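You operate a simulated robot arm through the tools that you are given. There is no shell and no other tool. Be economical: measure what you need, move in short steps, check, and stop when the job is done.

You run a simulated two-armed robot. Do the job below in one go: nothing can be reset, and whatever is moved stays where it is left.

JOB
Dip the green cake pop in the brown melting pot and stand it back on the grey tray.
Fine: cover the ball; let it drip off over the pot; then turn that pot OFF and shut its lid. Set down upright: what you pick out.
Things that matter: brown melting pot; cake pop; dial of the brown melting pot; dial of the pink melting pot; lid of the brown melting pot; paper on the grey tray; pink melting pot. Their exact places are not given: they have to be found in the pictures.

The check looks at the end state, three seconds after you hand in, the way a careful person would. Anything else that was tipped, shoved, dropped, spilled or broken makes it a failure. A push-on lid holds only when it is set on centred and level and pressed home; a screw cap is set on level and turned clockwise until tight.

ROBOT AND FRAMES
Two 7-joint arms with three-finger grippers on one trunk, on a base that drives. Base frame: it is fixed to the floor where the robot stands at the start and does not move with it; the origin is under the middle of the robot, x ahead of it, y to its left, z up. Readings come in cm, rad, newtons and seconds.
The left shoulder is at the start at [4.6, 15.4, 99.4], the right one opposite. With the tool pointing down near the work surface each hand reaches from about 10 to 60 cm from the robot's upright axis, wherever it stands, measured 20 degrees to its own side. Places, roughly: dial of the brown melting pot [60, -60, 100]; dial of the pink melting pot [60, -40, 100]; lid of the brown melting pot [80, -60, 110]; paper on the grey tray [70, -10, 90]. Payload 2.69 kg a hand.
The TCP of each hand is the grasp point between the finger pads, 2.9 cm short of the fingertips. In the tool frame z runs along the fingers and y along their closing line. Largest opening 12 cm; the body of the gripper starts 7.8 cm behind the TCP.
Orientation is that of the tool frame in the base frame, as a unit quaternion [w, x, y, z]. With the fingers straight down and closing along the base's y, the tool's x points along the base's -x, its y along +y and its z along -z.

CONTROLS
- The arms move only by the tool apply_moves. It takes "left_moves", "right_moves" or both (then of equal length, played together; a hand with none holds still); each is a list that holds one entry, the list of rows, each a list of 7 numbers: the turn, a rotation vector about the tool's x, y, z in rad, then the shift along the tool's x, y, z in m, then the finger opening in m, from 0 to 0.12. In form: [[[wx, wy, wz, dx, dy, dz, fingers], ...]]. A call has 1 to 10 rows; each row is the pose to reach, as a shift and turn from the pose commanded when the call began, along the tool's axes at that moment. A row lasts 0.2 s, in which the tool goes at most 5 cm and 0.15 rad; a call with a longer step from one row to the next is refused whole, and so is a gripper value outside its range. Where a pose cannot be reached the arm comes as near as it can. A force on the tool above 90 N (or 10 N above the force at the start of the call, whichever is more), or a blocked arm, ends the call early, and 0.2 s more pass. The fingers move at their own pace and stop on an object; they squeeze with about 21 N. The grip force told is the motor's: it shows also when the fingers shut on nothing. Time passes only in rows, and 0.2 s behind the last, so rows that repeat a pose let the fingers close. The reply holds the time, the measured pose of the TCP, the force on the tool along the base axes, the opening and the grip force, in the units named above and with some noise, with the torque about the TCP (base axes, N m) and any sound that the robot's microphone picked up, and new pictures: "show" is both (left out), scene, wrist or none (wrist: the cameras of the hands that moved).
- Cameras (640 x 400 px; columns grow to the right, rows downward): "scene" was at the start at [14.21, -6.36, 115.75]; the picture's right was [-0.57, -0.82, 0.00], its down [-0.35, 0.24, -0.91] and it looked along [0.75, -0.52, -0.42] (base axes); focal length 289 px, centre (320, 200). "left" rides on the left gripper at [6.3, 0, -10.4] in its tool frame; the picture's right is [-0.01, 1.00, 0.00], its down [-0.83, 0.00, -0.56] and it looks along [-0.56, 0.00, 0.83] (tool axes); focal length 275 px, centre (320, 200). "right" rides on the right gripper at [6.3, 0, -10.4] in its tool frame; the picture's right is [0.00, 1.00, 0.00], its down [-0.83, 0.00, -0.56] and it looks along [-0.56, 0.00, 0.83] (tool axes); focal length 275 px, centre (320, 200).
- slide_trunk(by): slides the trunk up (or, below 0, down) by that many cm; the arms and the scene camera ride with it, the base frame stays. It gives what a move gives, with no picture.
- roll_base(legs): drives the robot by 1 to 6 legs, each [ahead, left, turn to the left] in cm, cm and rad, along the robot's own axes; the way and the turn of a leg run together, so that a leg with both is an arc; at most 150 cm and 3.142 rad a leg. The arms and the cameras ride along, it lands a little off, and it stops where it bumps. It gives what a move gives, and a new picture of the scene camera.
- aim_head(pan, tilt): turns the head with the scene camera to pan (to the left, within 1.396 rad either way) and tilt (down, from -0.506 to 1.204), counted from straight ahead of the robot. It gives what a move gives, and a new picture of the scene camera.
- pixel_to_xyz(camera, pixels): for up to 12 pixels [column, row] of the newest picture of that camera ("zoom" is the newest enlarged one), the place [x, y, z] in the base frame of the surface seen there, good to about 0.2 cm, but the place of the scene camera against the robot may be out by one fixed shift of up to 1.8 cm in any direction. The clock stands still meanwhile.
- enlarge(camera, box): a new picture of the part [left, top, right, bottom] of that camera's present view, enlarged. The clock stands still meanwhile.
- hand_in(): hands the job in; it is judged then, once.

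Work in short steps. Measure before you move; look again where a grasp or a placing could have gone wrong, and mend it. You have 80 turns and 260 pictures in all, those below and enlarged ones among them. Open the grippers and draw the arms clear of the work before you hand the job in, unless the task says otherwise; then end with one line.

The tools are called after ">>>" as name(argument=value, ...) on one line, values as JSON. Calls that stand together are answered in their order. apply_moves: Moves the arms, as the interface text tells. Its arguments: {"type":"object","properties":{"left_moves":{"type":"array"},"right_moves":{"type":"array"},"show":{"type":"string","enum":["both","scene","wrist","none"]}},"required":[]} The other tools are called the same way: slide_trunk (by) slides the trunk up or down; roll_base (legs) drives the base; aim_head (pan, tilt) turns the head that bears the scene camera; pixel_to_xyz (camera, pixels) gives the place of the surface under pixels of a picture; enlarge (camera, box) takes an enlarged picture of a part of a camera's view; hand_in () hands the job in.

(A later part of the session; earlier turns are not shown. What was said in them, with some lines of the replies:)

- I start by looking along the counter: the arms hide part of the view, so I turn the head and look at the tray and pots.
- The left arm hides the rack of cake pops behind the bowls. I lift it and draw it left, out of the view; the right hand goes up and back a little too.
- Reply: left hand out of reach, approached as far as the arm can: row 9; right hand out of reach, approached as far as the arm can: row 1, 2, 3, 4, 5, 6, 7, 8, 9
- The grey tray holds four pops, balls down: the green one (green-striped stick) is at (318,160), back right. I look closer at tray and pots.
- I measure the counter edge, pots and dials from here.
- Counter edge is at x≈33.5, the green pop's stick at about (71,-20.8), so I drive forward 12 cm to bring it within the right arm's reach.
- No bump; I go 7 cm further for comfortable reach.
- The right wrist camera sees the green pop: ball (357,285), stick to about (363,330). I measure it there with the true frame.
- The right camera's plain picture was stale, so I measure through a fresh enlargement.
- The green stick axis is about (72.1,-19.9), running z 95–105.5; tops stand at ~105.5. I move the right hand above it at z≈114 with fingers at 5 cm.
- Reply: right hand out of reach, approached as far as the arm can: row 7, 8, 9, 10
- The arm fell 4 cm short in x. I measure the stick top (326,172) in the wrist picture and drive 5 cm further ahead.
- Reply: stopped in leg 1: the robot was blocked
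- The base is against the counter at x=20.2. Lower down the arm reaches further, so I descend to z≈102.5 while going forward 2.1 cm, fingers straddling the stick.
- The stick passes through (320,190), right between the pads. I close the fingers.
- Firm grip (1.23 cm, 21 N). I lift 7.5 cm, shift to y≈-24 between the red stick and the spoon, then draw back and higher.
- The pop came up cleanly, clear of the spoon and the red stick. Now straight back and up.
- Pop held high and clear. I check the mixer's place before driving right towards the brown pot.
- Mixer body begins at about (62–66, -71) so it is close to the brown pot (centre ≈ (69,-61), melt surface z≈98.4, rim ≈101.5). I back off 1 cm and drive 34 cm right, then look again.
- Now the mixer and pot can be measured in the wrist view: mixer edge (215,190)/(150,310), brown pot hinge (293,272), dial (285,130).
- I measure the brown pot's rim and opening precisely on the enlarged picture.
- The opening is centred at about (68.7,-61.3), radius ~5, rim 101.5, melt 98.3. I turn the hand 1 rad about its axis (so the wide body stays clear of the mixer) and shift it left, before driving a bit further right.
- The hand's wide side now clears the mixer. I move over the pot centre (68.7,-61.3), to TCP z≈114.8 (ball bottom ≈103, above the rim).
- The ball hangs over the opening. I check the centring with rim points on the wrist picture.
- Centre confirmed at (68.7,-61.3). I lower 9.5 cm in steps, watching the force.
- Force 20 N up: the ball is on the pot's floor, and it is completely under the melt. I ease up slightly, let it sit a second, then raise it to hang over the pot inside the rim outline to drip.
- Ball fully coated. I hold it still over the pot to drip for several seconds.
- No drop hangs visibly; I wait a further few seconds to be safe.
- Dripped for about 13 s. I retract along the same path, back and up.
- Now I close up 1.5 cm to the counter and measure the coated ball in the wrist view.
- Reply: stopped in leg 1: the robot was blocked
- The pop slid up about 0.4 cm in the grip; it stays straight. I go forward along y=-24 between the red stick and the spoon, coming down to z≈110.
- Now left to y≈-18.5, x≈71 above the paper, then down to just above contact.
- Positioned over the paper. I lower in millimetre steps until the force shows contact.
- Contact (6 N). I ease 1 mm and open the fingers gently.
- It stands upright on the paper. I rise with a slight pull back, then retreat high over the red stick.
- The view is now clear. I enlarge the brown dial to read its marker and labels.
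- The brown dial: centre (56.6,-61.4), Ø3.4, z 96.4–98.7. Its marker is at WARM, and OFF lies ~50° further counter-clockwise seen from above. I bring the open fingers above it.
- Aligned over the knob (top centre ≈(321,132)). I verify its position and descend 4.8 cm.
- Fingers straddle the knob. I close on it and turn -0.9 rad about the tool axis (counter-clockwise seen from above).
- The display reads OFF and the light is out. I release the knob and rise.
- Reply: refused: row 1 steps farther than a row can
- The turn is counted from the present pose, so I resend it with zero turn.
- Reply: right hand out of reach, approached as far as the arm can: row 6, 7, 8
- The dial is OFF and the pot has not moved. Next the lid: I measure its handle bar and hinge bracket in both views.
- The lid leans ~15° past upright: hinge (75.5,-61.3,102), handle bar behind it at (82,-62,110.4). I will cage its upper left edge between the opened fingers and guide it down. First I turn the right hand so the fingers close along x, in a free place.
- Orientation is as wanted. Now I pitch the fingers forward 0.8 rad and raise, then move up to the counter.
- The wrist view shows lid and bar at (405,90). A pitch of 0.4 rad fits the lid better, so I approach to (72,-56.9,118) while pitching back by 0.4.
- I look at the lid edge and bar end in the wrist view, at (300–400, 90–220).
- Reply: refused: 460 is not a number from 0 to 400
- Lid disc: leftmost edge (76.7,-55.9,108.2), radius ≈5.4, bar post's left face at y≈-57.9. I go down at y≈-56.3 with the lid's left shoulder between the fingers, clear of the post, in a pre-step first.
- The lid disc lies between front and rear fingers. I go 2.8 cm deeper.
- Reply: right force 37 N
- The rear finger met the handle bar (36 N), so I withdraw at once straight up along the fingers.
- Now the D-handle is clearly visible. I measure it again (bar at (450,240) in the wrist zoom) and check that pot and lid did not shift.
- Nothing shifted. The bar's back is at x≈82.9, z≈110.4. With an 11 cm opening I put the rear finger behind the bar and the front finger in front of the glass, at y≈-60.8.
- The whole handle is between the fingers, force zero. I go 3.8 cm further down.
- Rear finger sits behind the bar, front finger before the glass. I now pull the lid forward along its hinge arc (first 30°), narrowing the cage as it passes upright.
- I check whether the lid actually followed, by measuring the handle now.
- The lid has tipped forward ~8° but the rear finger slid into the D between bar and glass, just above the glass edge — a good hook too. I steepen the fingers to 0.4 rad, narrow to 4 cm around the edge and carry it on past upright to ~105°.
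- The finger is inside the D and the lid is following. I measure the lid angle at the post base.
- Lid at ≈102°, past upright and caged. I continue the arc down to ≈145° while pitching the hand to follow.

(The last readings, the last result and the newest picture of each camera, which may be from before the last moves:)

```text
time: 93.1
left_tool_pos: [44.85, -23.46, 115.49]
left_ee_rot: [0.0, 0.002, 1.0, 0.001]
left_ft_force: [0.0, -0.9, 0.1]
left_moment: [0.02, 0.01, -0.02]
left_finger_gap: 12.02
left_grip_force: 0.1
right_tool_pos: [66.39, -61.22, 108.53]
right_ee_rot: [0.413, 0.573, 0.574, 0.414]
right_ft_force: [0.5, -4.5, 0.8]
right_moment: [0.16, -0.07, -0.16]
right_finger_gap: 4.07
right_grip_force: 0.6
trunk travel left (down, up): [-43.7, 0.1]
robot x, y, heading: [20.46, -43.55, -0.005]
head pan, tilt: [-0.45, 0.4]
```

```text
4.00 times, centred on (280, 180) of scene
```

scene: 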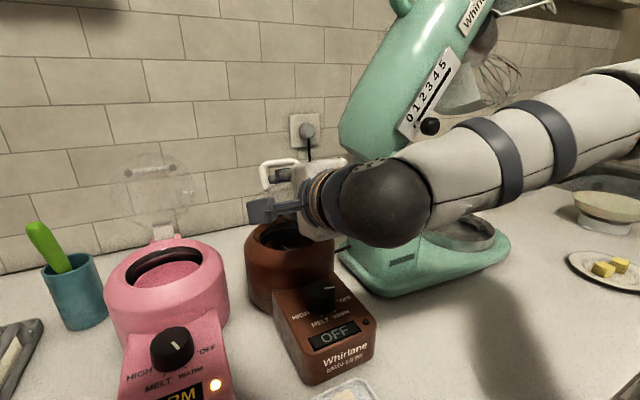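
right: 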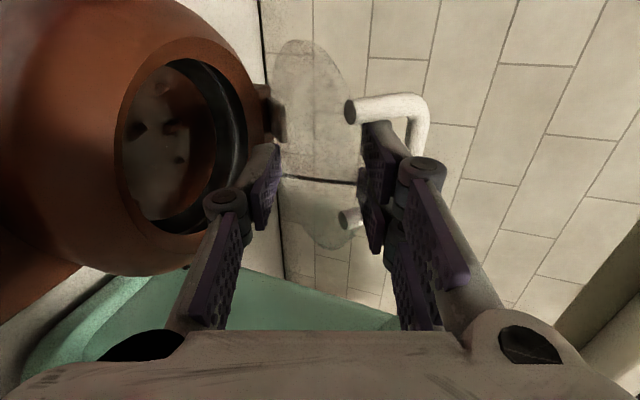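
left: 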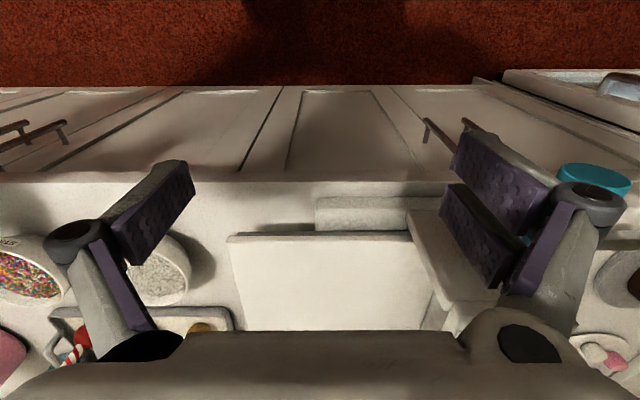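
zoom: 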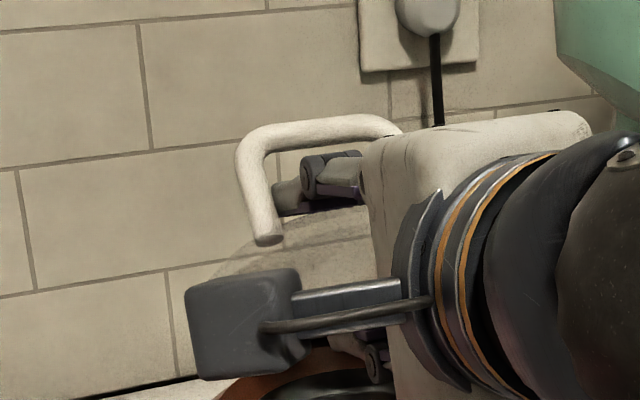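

The lid is at ≈135°, held in the cage. I now withdraw part way and lower so that the glass edge ends resting on the tip of the lower finger just above the rim.

>>> apply_moves(right_moves=[[[0, 0, 0, 0, 0, -0.01, 0.04], [0, 0, 0, 0, 0, -0.021, 0.04], [0, 0, 0, 0, 0, -0.021, 0.04], [-0.04, 0, 0, 0, -0.009, -0.024, 0.04], [-0.08, 0, 0, 0, -0.018, -0.027, 0.04], [-0.12, 0, 0, 0, -0.028, -0.03, 0.04], [-0.15, 0, 0, 0, -0.0372, -0.0328, 0.04], [-0.15, 0, 0, 0, -0.0372, -0.0328, 0.04]]], show="both")

>>> enlarge(camera="scene", box=[200, 130, 360, 230])

```text
time: 94.9
left_tool_pos: [44.61, -23.51, 115.52]
left_ee_rot: [-0.002, 0.003, 1.0, 0.001]
left_ft_force: [-0.1, -0.4, 0.1]
left_moment: [0.0, 0.01, 0.0]
left_finger_gap: 12.0
left_grip_force: 0.1
right_tool_pos: [64.51, -60.58, 106.27]
right_ee_rot: [0.455, 0.541, 0.542, 0.454]
right_ft_force: [-1.9, -4.0, 0.9]
right_moment: [0.17, -0.13, -0.14]
right_finger_gap: 4.15
right_grip_force: 0.9
right hand out of reach, approached as far as the arm can: row 5, 6, 7, 8
trunk travel left (down, up): [-43.7, 0.1]
robot x, y, heading: [20.69, -43.68, -0.008]
head pan, tilt: [-0.45, 0.4]
```

scene: 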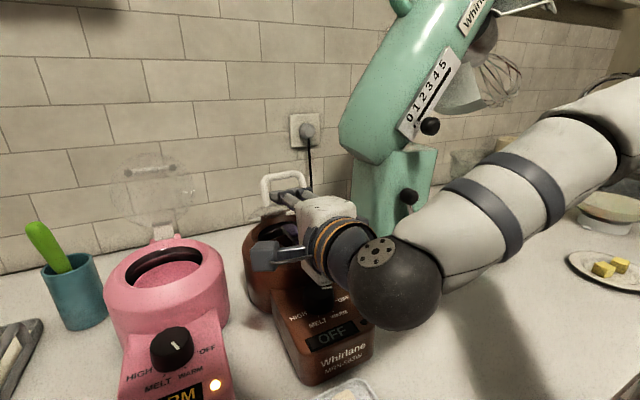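
right: 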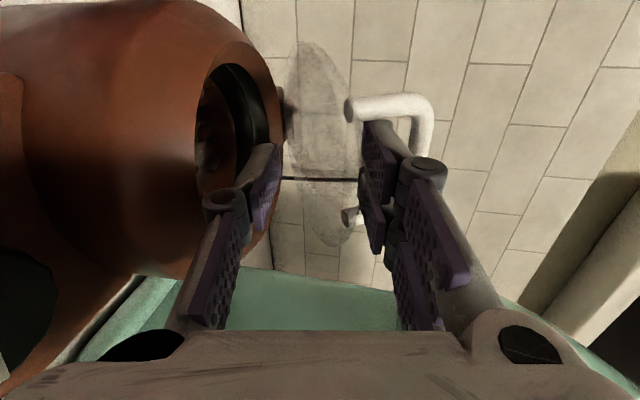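

```text
4.00 times, centred on (280, 180) of scene
```

zoom: 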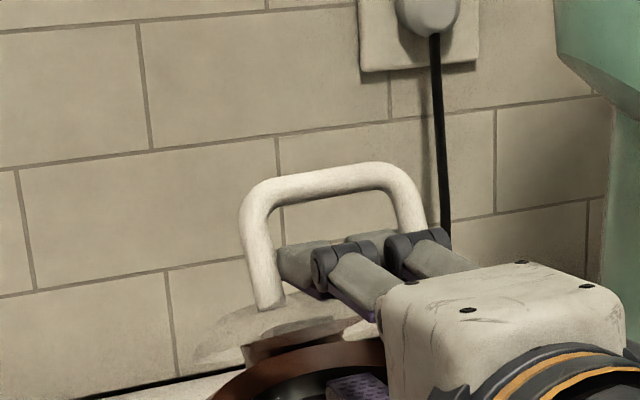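

The arm is folded to its limit, so further withdrawal goes by the base. I first measure where the lid is.

>>> pixel_to_xyz(camera="right", pixels=[[348, 112], [370, 105], [425, 112], [428, 140], [280, 115], [350, 215]])

>>> enlarge(camera="right", box=[190, 20, 510, 220])

```text
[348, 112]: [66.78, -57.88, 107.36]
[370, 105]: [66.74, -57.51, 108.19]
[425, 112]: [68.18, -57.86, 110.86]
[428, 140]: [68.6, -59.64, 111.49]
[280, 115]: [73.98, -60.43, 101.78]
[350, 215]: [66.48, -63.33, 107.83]
```

```text
2.00 times, centred on (350, 120) of right
```

zoom: 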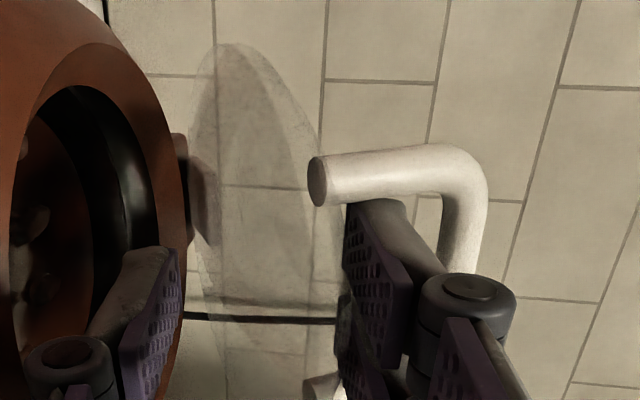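

The lid stays at ≈148° (32° open) by hinge friction, no longer needing support. I back the base off 7 cm so both fingers slide out of the handle and from under the glass.

>>> roll_base(legs=[[-7, 0, 0]])

>>> enlarge(camera="scene", box=[200, 130, 400, 255])

>>> enlarge(camera="right", box=[0, 0, 640, 400])

```text
time: 95.9
left_tool_pos: [37.65, -23.35, 115.46]
left_ee_rot: [0.0, 0.002, 1.0, 0.0]
left_ft_force: [-0.5, -0.8, 0.3]
left_moment: [0.0, -0.01, 0.01]
left_finger_gap: 12.02
left_grip_force: 0.0
right_tool_pos: [57.46, -60.25, 106.52]
right_ee_rot: [0.454, 0.54, 0.542, 0.456]
right_ft_force: [-1.1, -0.8, -0.5]
right_moment: [-0.01, -0.01, 0.01]
right_finger_gap: 4.0
right_grip_force: 0.0
trunk travel left (down, up): [-43.7, 0.1]
robot x, y, heading: [13.77, -43.76, -0.002]
head pan, tilt: [-0.45, 0.4]
```

scene: 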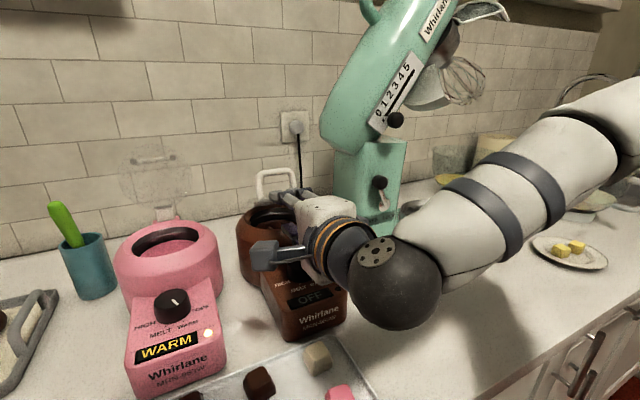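

```text
3.20 times, centred on (300, 192) of scene
```

zoom: 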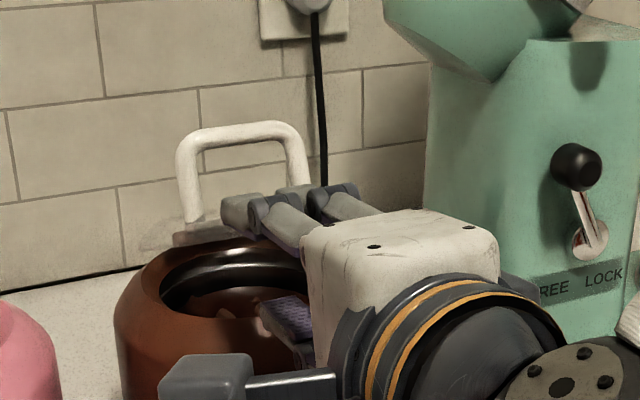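

```text
1.00 times, centred on (320, 200) of right (not enlarged: the box is as wide or as high as the picture)
```

zoom: 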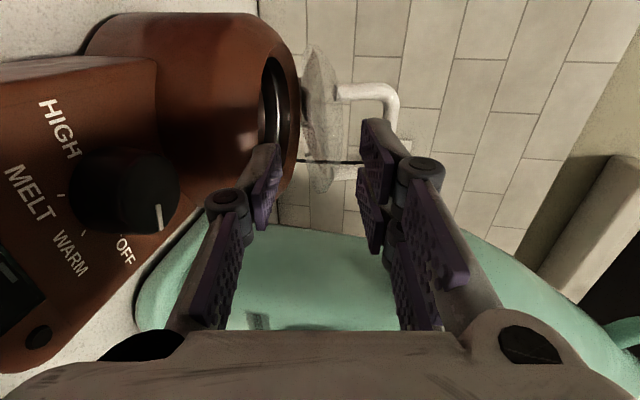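

The lid stays ~30° open and the fingers are clear. I raise the hand, pitch it to ~0.9 rad and shut the fingers, to press the bar down from above.

>>> apply_moves(right_moves=[[[0, 0, 0, 0, 0.012, -0.002, 0.04], [0.05, 0, 0, 0, 0.03, -0.005, 0.03], [0.15, 0, 0, 0, 0.05, -0.009, 0.01], [0.27, 0, 0, 0, 0.069, -0.012, 0.0], [0.39, 0, 0, 0, 0.085, -0.015, 0.0], [0.5, 0, 0, 0, 0.095, -0.017, 0.0], [0.5, 0, 0, 0, 0.095, -0.017, 0.0]]], show="both")

```text
time: 97.5
left_tool_pos: [37.74, -23.38, 115.49]
left_ee_rot: [0.0, 0.002, 1.0, 0.0]
left_ft_force: [0.0, -1.2, 0.4]
left_moment: [0.02, 0.01, -0.01]
left_finger_gap: 12.03
left_grip_force: 0.1
right_tool_pos: [57.6, -60.31, 116.18]
right_ee_rot: [0.306, 0.636, 0.639, 0.307]
right_ft_force: [0.4, -0.4, -0.1]
right_moment: [-0.02, 0.01, 0.0]
right_finger_gap: 0.0
right_grip_force: 21.2
trunk travel left (down, up): [-43.7, 0.1]
robot x, y, heading: [13.36, -43.08, -0.001]
head pan, tilt: [-0.45, 0.4]
```

scene: 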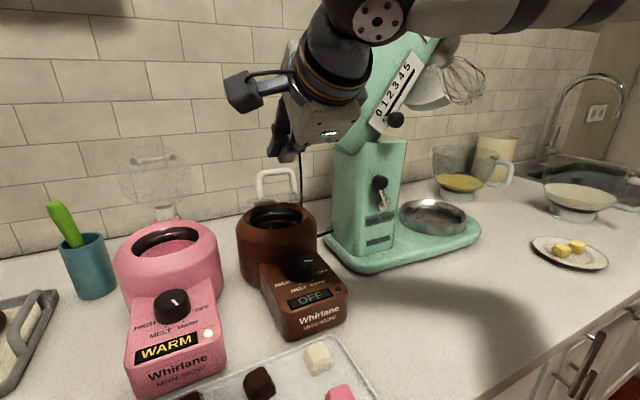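
right: 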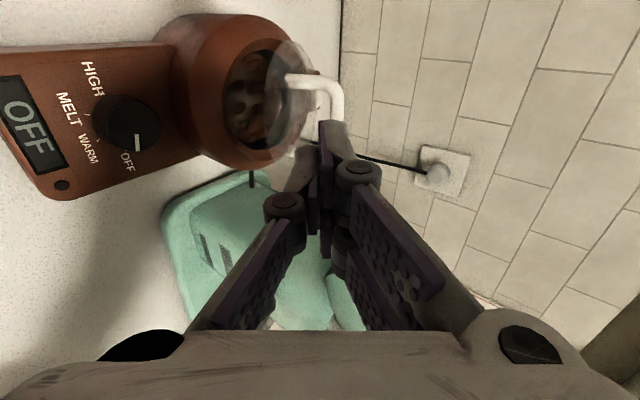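

Fingers shut at (57.6,-60.3,116.2). I measure the handle bar (330,95) again before pressing.

>>> enlarge(camera="right", box=[200, 20, 392, 140])

>>> pixel_to_xyz(camera="right", pixels=[[290, 81], [310, 76], [335, 85], [338, 100], [340, 115], [300, 145], [318, 90]])

```text
3.33 times, centred on (296, 80) of right
```

zoom: 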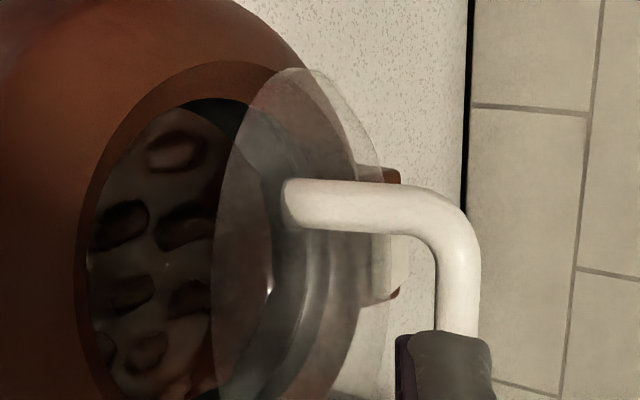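

```text
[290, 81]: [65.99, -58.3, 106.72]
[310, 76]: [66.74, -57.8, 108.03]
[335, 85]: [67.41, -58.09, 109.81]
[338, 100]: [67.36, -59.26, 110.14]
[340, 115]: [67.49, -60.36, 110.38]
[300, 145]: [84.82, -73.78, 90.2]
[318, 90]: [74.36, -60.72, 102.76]
```

The bar is at about (68,-60.5,110) (lid ≈25° open). I bring the shut fingers over it and press it down along its arc to z≈106.4.

>>> apply_moves(right_moves=[[[0, 0, 0, -0.002, 0.011, 0.024, 0.0], [0, 0, 0, -0.004, 0.022, 0.048, 0.0], [0, 0, 0, -0.006, 0.033, 0.072, 0.0], [0, 0, 0, -0.007, 0.0434, 0.096, 0.0], [0, 0, 0, -0.007, 0.036, 0.101, 0.0], [0, 0, 0, -0.007, 0.0278, 0.1065, 0.0], [0, 0, 0, -0.007, 0.018, 0.1065, 0.0], [0, 0, 0, -0.007, 0.0086, 0.1065, 0.0], [0, 0, 0, -0.007, -0.001, 0.108, 0.0], [0, 0, 0, -0.007, -0.0095, 0.1095, 0.0]]], show="both")

>>> enlarge(camera="scene", box=[200, 150, 360, 250])

```text
time: 99.7
left_tool_pos: [37.65, -23.39, 115.44]
left_ee_rot: [0.0, 0.002, 1.0, 0.0]
left_ft_force: [-0.1, 0.2, -0.6]
left_moment: [0.04, -0.02, -0.02]
left_finger_gap: 12.04
left_grip_force: 0.1
right_tool_pos: [65.52, -61.06, 108.54]
right_ee_rot: [0.306, 0.637, 0.638, 0.307]
right_ft_force: [-1.0, 0.3, 0.3]
right_moment: [-0.01, 0.02, 0.02]
right_finger_gap: 0.0
right_grip_force: 21.1
trunk travel left (down, up): [-43.7, 0.1]
robot x, y, heading: [13.87, -43.48, -0.005]
head pan, tilt: [-0.45, 0.4]
```

scene: 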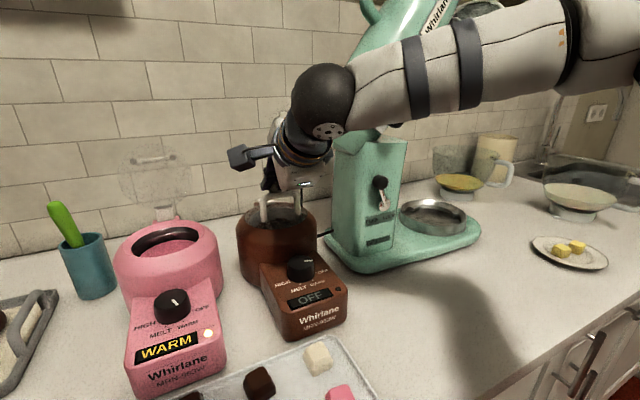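
right: 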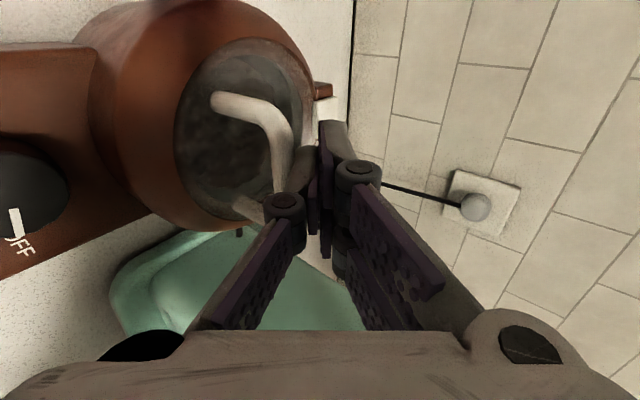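

```text
4.00 times, centred on (280, 200) of scene
```

zoom: 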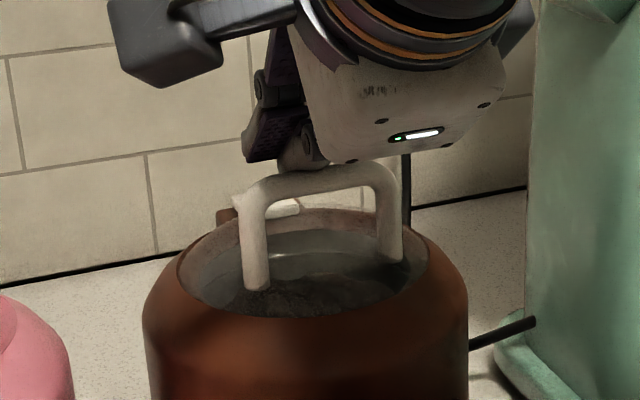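

The lid looks down on the pot. I press a few millimetres more to be sure it is home, reading the force.

>>> apply_moves(right_moves=[[[0, 0, 0, 0, -0.004, 0.003, 0.0], [0, 0, 0, 0, -0.008, 0.006, 0.0], [0, 0, 0, 0, -0.008, 0.006, 0.0]]], show="wrist")

>>> pixel_to_xyz(camera="right", pixels=[[215, 100], [285, 140], [250, 108], [240, 205], [320, 92]])

```text
time: 100.5
left_tool_pos: [37.49, -23.31, 115.48]
left_ee_rot: [0.002, 0.001, 1.0, 0.0]
left_ft_force: [0.6, -0.4, -0.2]
left_moment: [0.01, -0.03, 0.01]
left_finger_gap: 11.99
left_grip_force: 0.1
right_tool_pos: [65.57, -61.01, 108.04]
right_ee_rot: [0.31, 0.634, 0.636, 0.311]
right_ft_force: [5.0, -2.2, 25.9]
right_moment: [0.07, -0.07, -0.04]
right_finger_gap: 0.0
right_grip_force: 20.8
trunk travel left (down, up): [-43.7, 0.1]
robot x, y, heading: [13.97, -43.77, -0.008]
head pan, tilt: [-0.45, 0.4]
```

right: 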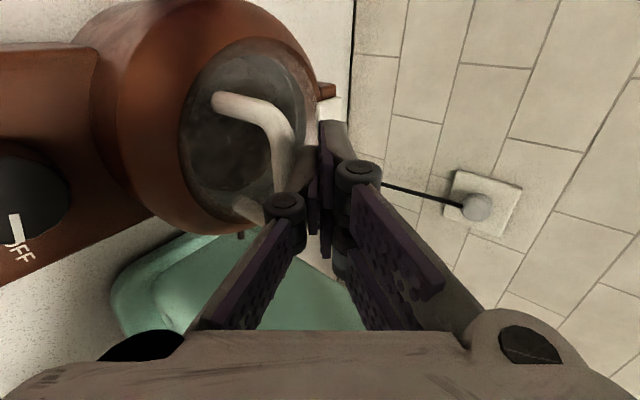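

```text
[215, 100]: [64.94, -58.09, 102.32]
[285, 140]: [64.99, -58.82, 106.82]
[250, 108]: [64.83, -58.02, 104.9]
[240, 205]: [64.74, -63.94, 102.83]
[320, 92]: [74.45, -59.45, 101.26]
```

26 N of resistance and the post base at z≈102.3: the lid is home. I lift off and draw the hand back.

>>> apply_moves(right_moves=[[[0, 0, 0, 0, 0.016, -0.0125, 0.0], [0, 0, 0, 0, 0.035, -0.028, 0.0], [0, 0, 0, 0, 0.047, -0.0375, 0.0], [0, 0, 0, 0, 0.034, -0.053, 0.0], [0, 0, 0, 0, 0.016, -0.076, 0.0], [0, 0, 0, 0, -0.003, -0.1, 0.02], [0, 0, 0, 0, -0.022, -0.123, 0.05], [0, 0, 0, 0, -0.035, -0.14, 0.08], [0, 0, 0, 0, -0.035, -0.14, 0.08]]], show="scene")

>>> enlarge(camera="scene", box=[180, 170, 380, 295])

```text
time: 102.5
left_tool_pos: [37.74, -23.32, 115.4]
left_ee_rot: [0.0, 0.002, 1.0, 0.0]
left_ft_force: [0.7, 0.1, 0.8]
left_moment: [-0.04, 0.02, -0.02]
left_finger_gap: 12.01
left_grip_force: 0.1
right_tool_pos: [52.27, -61.16, 113.41]
right_ee_rot: [0.307, 0.635, 0.639, 0.307]
right_ft_force: [0.0, 0.6, -0.2]
right_moment: [-0.01, 0.05, -0.02]
right_finger_gap: 7.98
right_grip_force: 0.1
trunk travel left (down, up): [-43.7, 0.1]
robot x, y, heading: [13.43, -43.66, -0.006]
head pan, tilt: [-0.45, 0.4]
```

scene: 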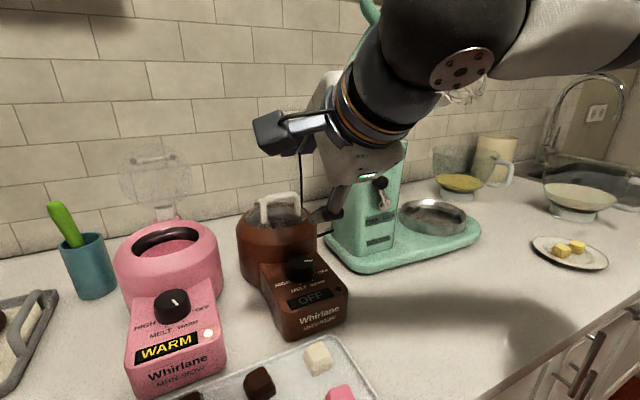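

```text
3.20 times, centred on (280, 232) of scene
```

zoom: 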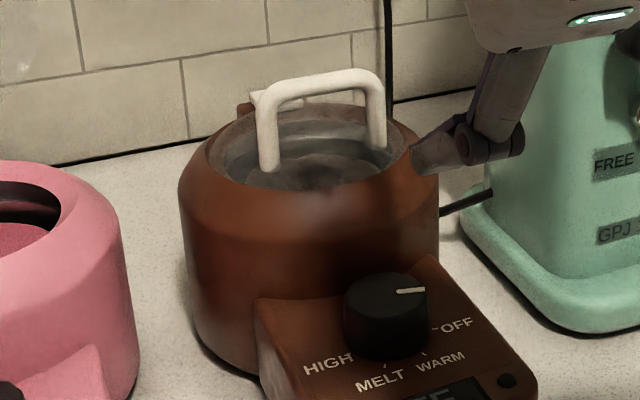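

Lid shut, dial at OFF, pink pot untouched at WARM. I back away from the counter and look at the tray for a last check.

>>> roll_base(legs=[[-18, 0, 0]])

>>> aim_head(pan=0.15, tilt=0.4)

>>> enlarge(camera="scene", box=[160, 100, 480, 300])

```text
time: 104.0
left_tool_pos: [19.82, -23.29, 115.39]
left_ee_rot: [0.0, 0.002, 1.0, 0.0]
left_ft_force: [-0.4, 0.6, 0.4]
left_moment: [-0.02, -0.03, 0.03]
left_finger_gap: 12.02
left_grip_force: 0.1
right_tool_pos: [34.24, -61.08, 113.53]
right_ee_rot: [0.307, 0.637, 0.638, 0.307]
right_ft_force: [-0.7, -0.2, 0.4]
right_moment: [0.01, -0.01, 0.03]
right_finger_gap: 7.97
right_grip_force: 0.0
trunk travel left (down, up): [-43.7, 0.1]
robot x, y, heading: [-4.42, -43.66, -0.012]
head pan, tilt: [-0.45, 0.4]
```

scene: 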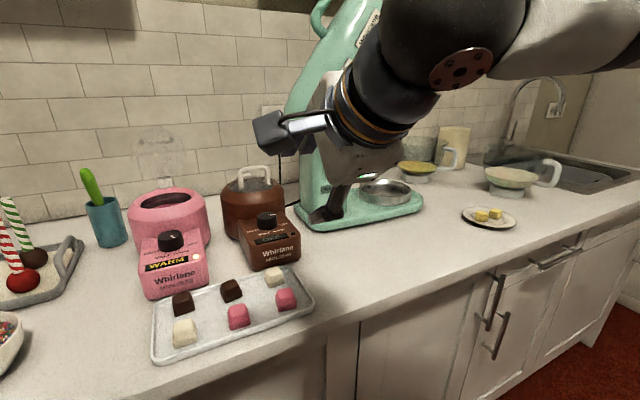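

```text
time: 105.0
left_tool_pos: [19.78, -23.2, 115.48]
left_ee_rot: [0.0, 0.003, 1.0, 0.0]
left_ft_force: [-0.5, -0.4, -0.3]
left_moment: [-0.01, 0.0, 0.01]
left_finger_gap: 12.01
left_grip_force: 0.0
right_tool_pos: [34.25, -61.15, 113.51]
right_ee_rot: [0.307, 0.637, 0.637, 0.306]
right_ft_force: [0.3, 0.2, -0.2]
right_moment: [0.01, 0.01, -0.02]
right_finger_gap: 7.99
right_grip_force: 0.0
trunk travel left (down, up): [-43.7, 0.1]
robot x, y, heading: [-4.55, -43.47, -0.009]
head pan, tilt: [0.15, 0.4]
```

scene: 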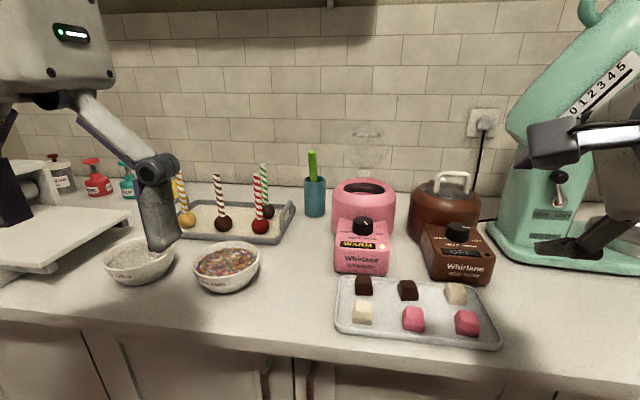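

```text
2.00 times, centred on (320, 200) of scene
```

zoom: 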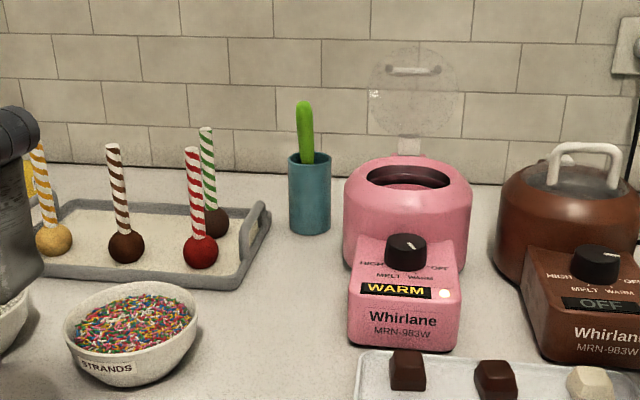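

Everything is in order: the coated pop stands upright on the paper, the brown pot is OFF with its lid shut, and nothing else was moved. Both hands are open and clear, so I hand in.

>>> hand_in()

```text
The job is handed in.
```

The green cake pop is dipped, dripped off and standing upright on the grey tray. The brown pot is OFF with its lid shut, and the job is handed in.
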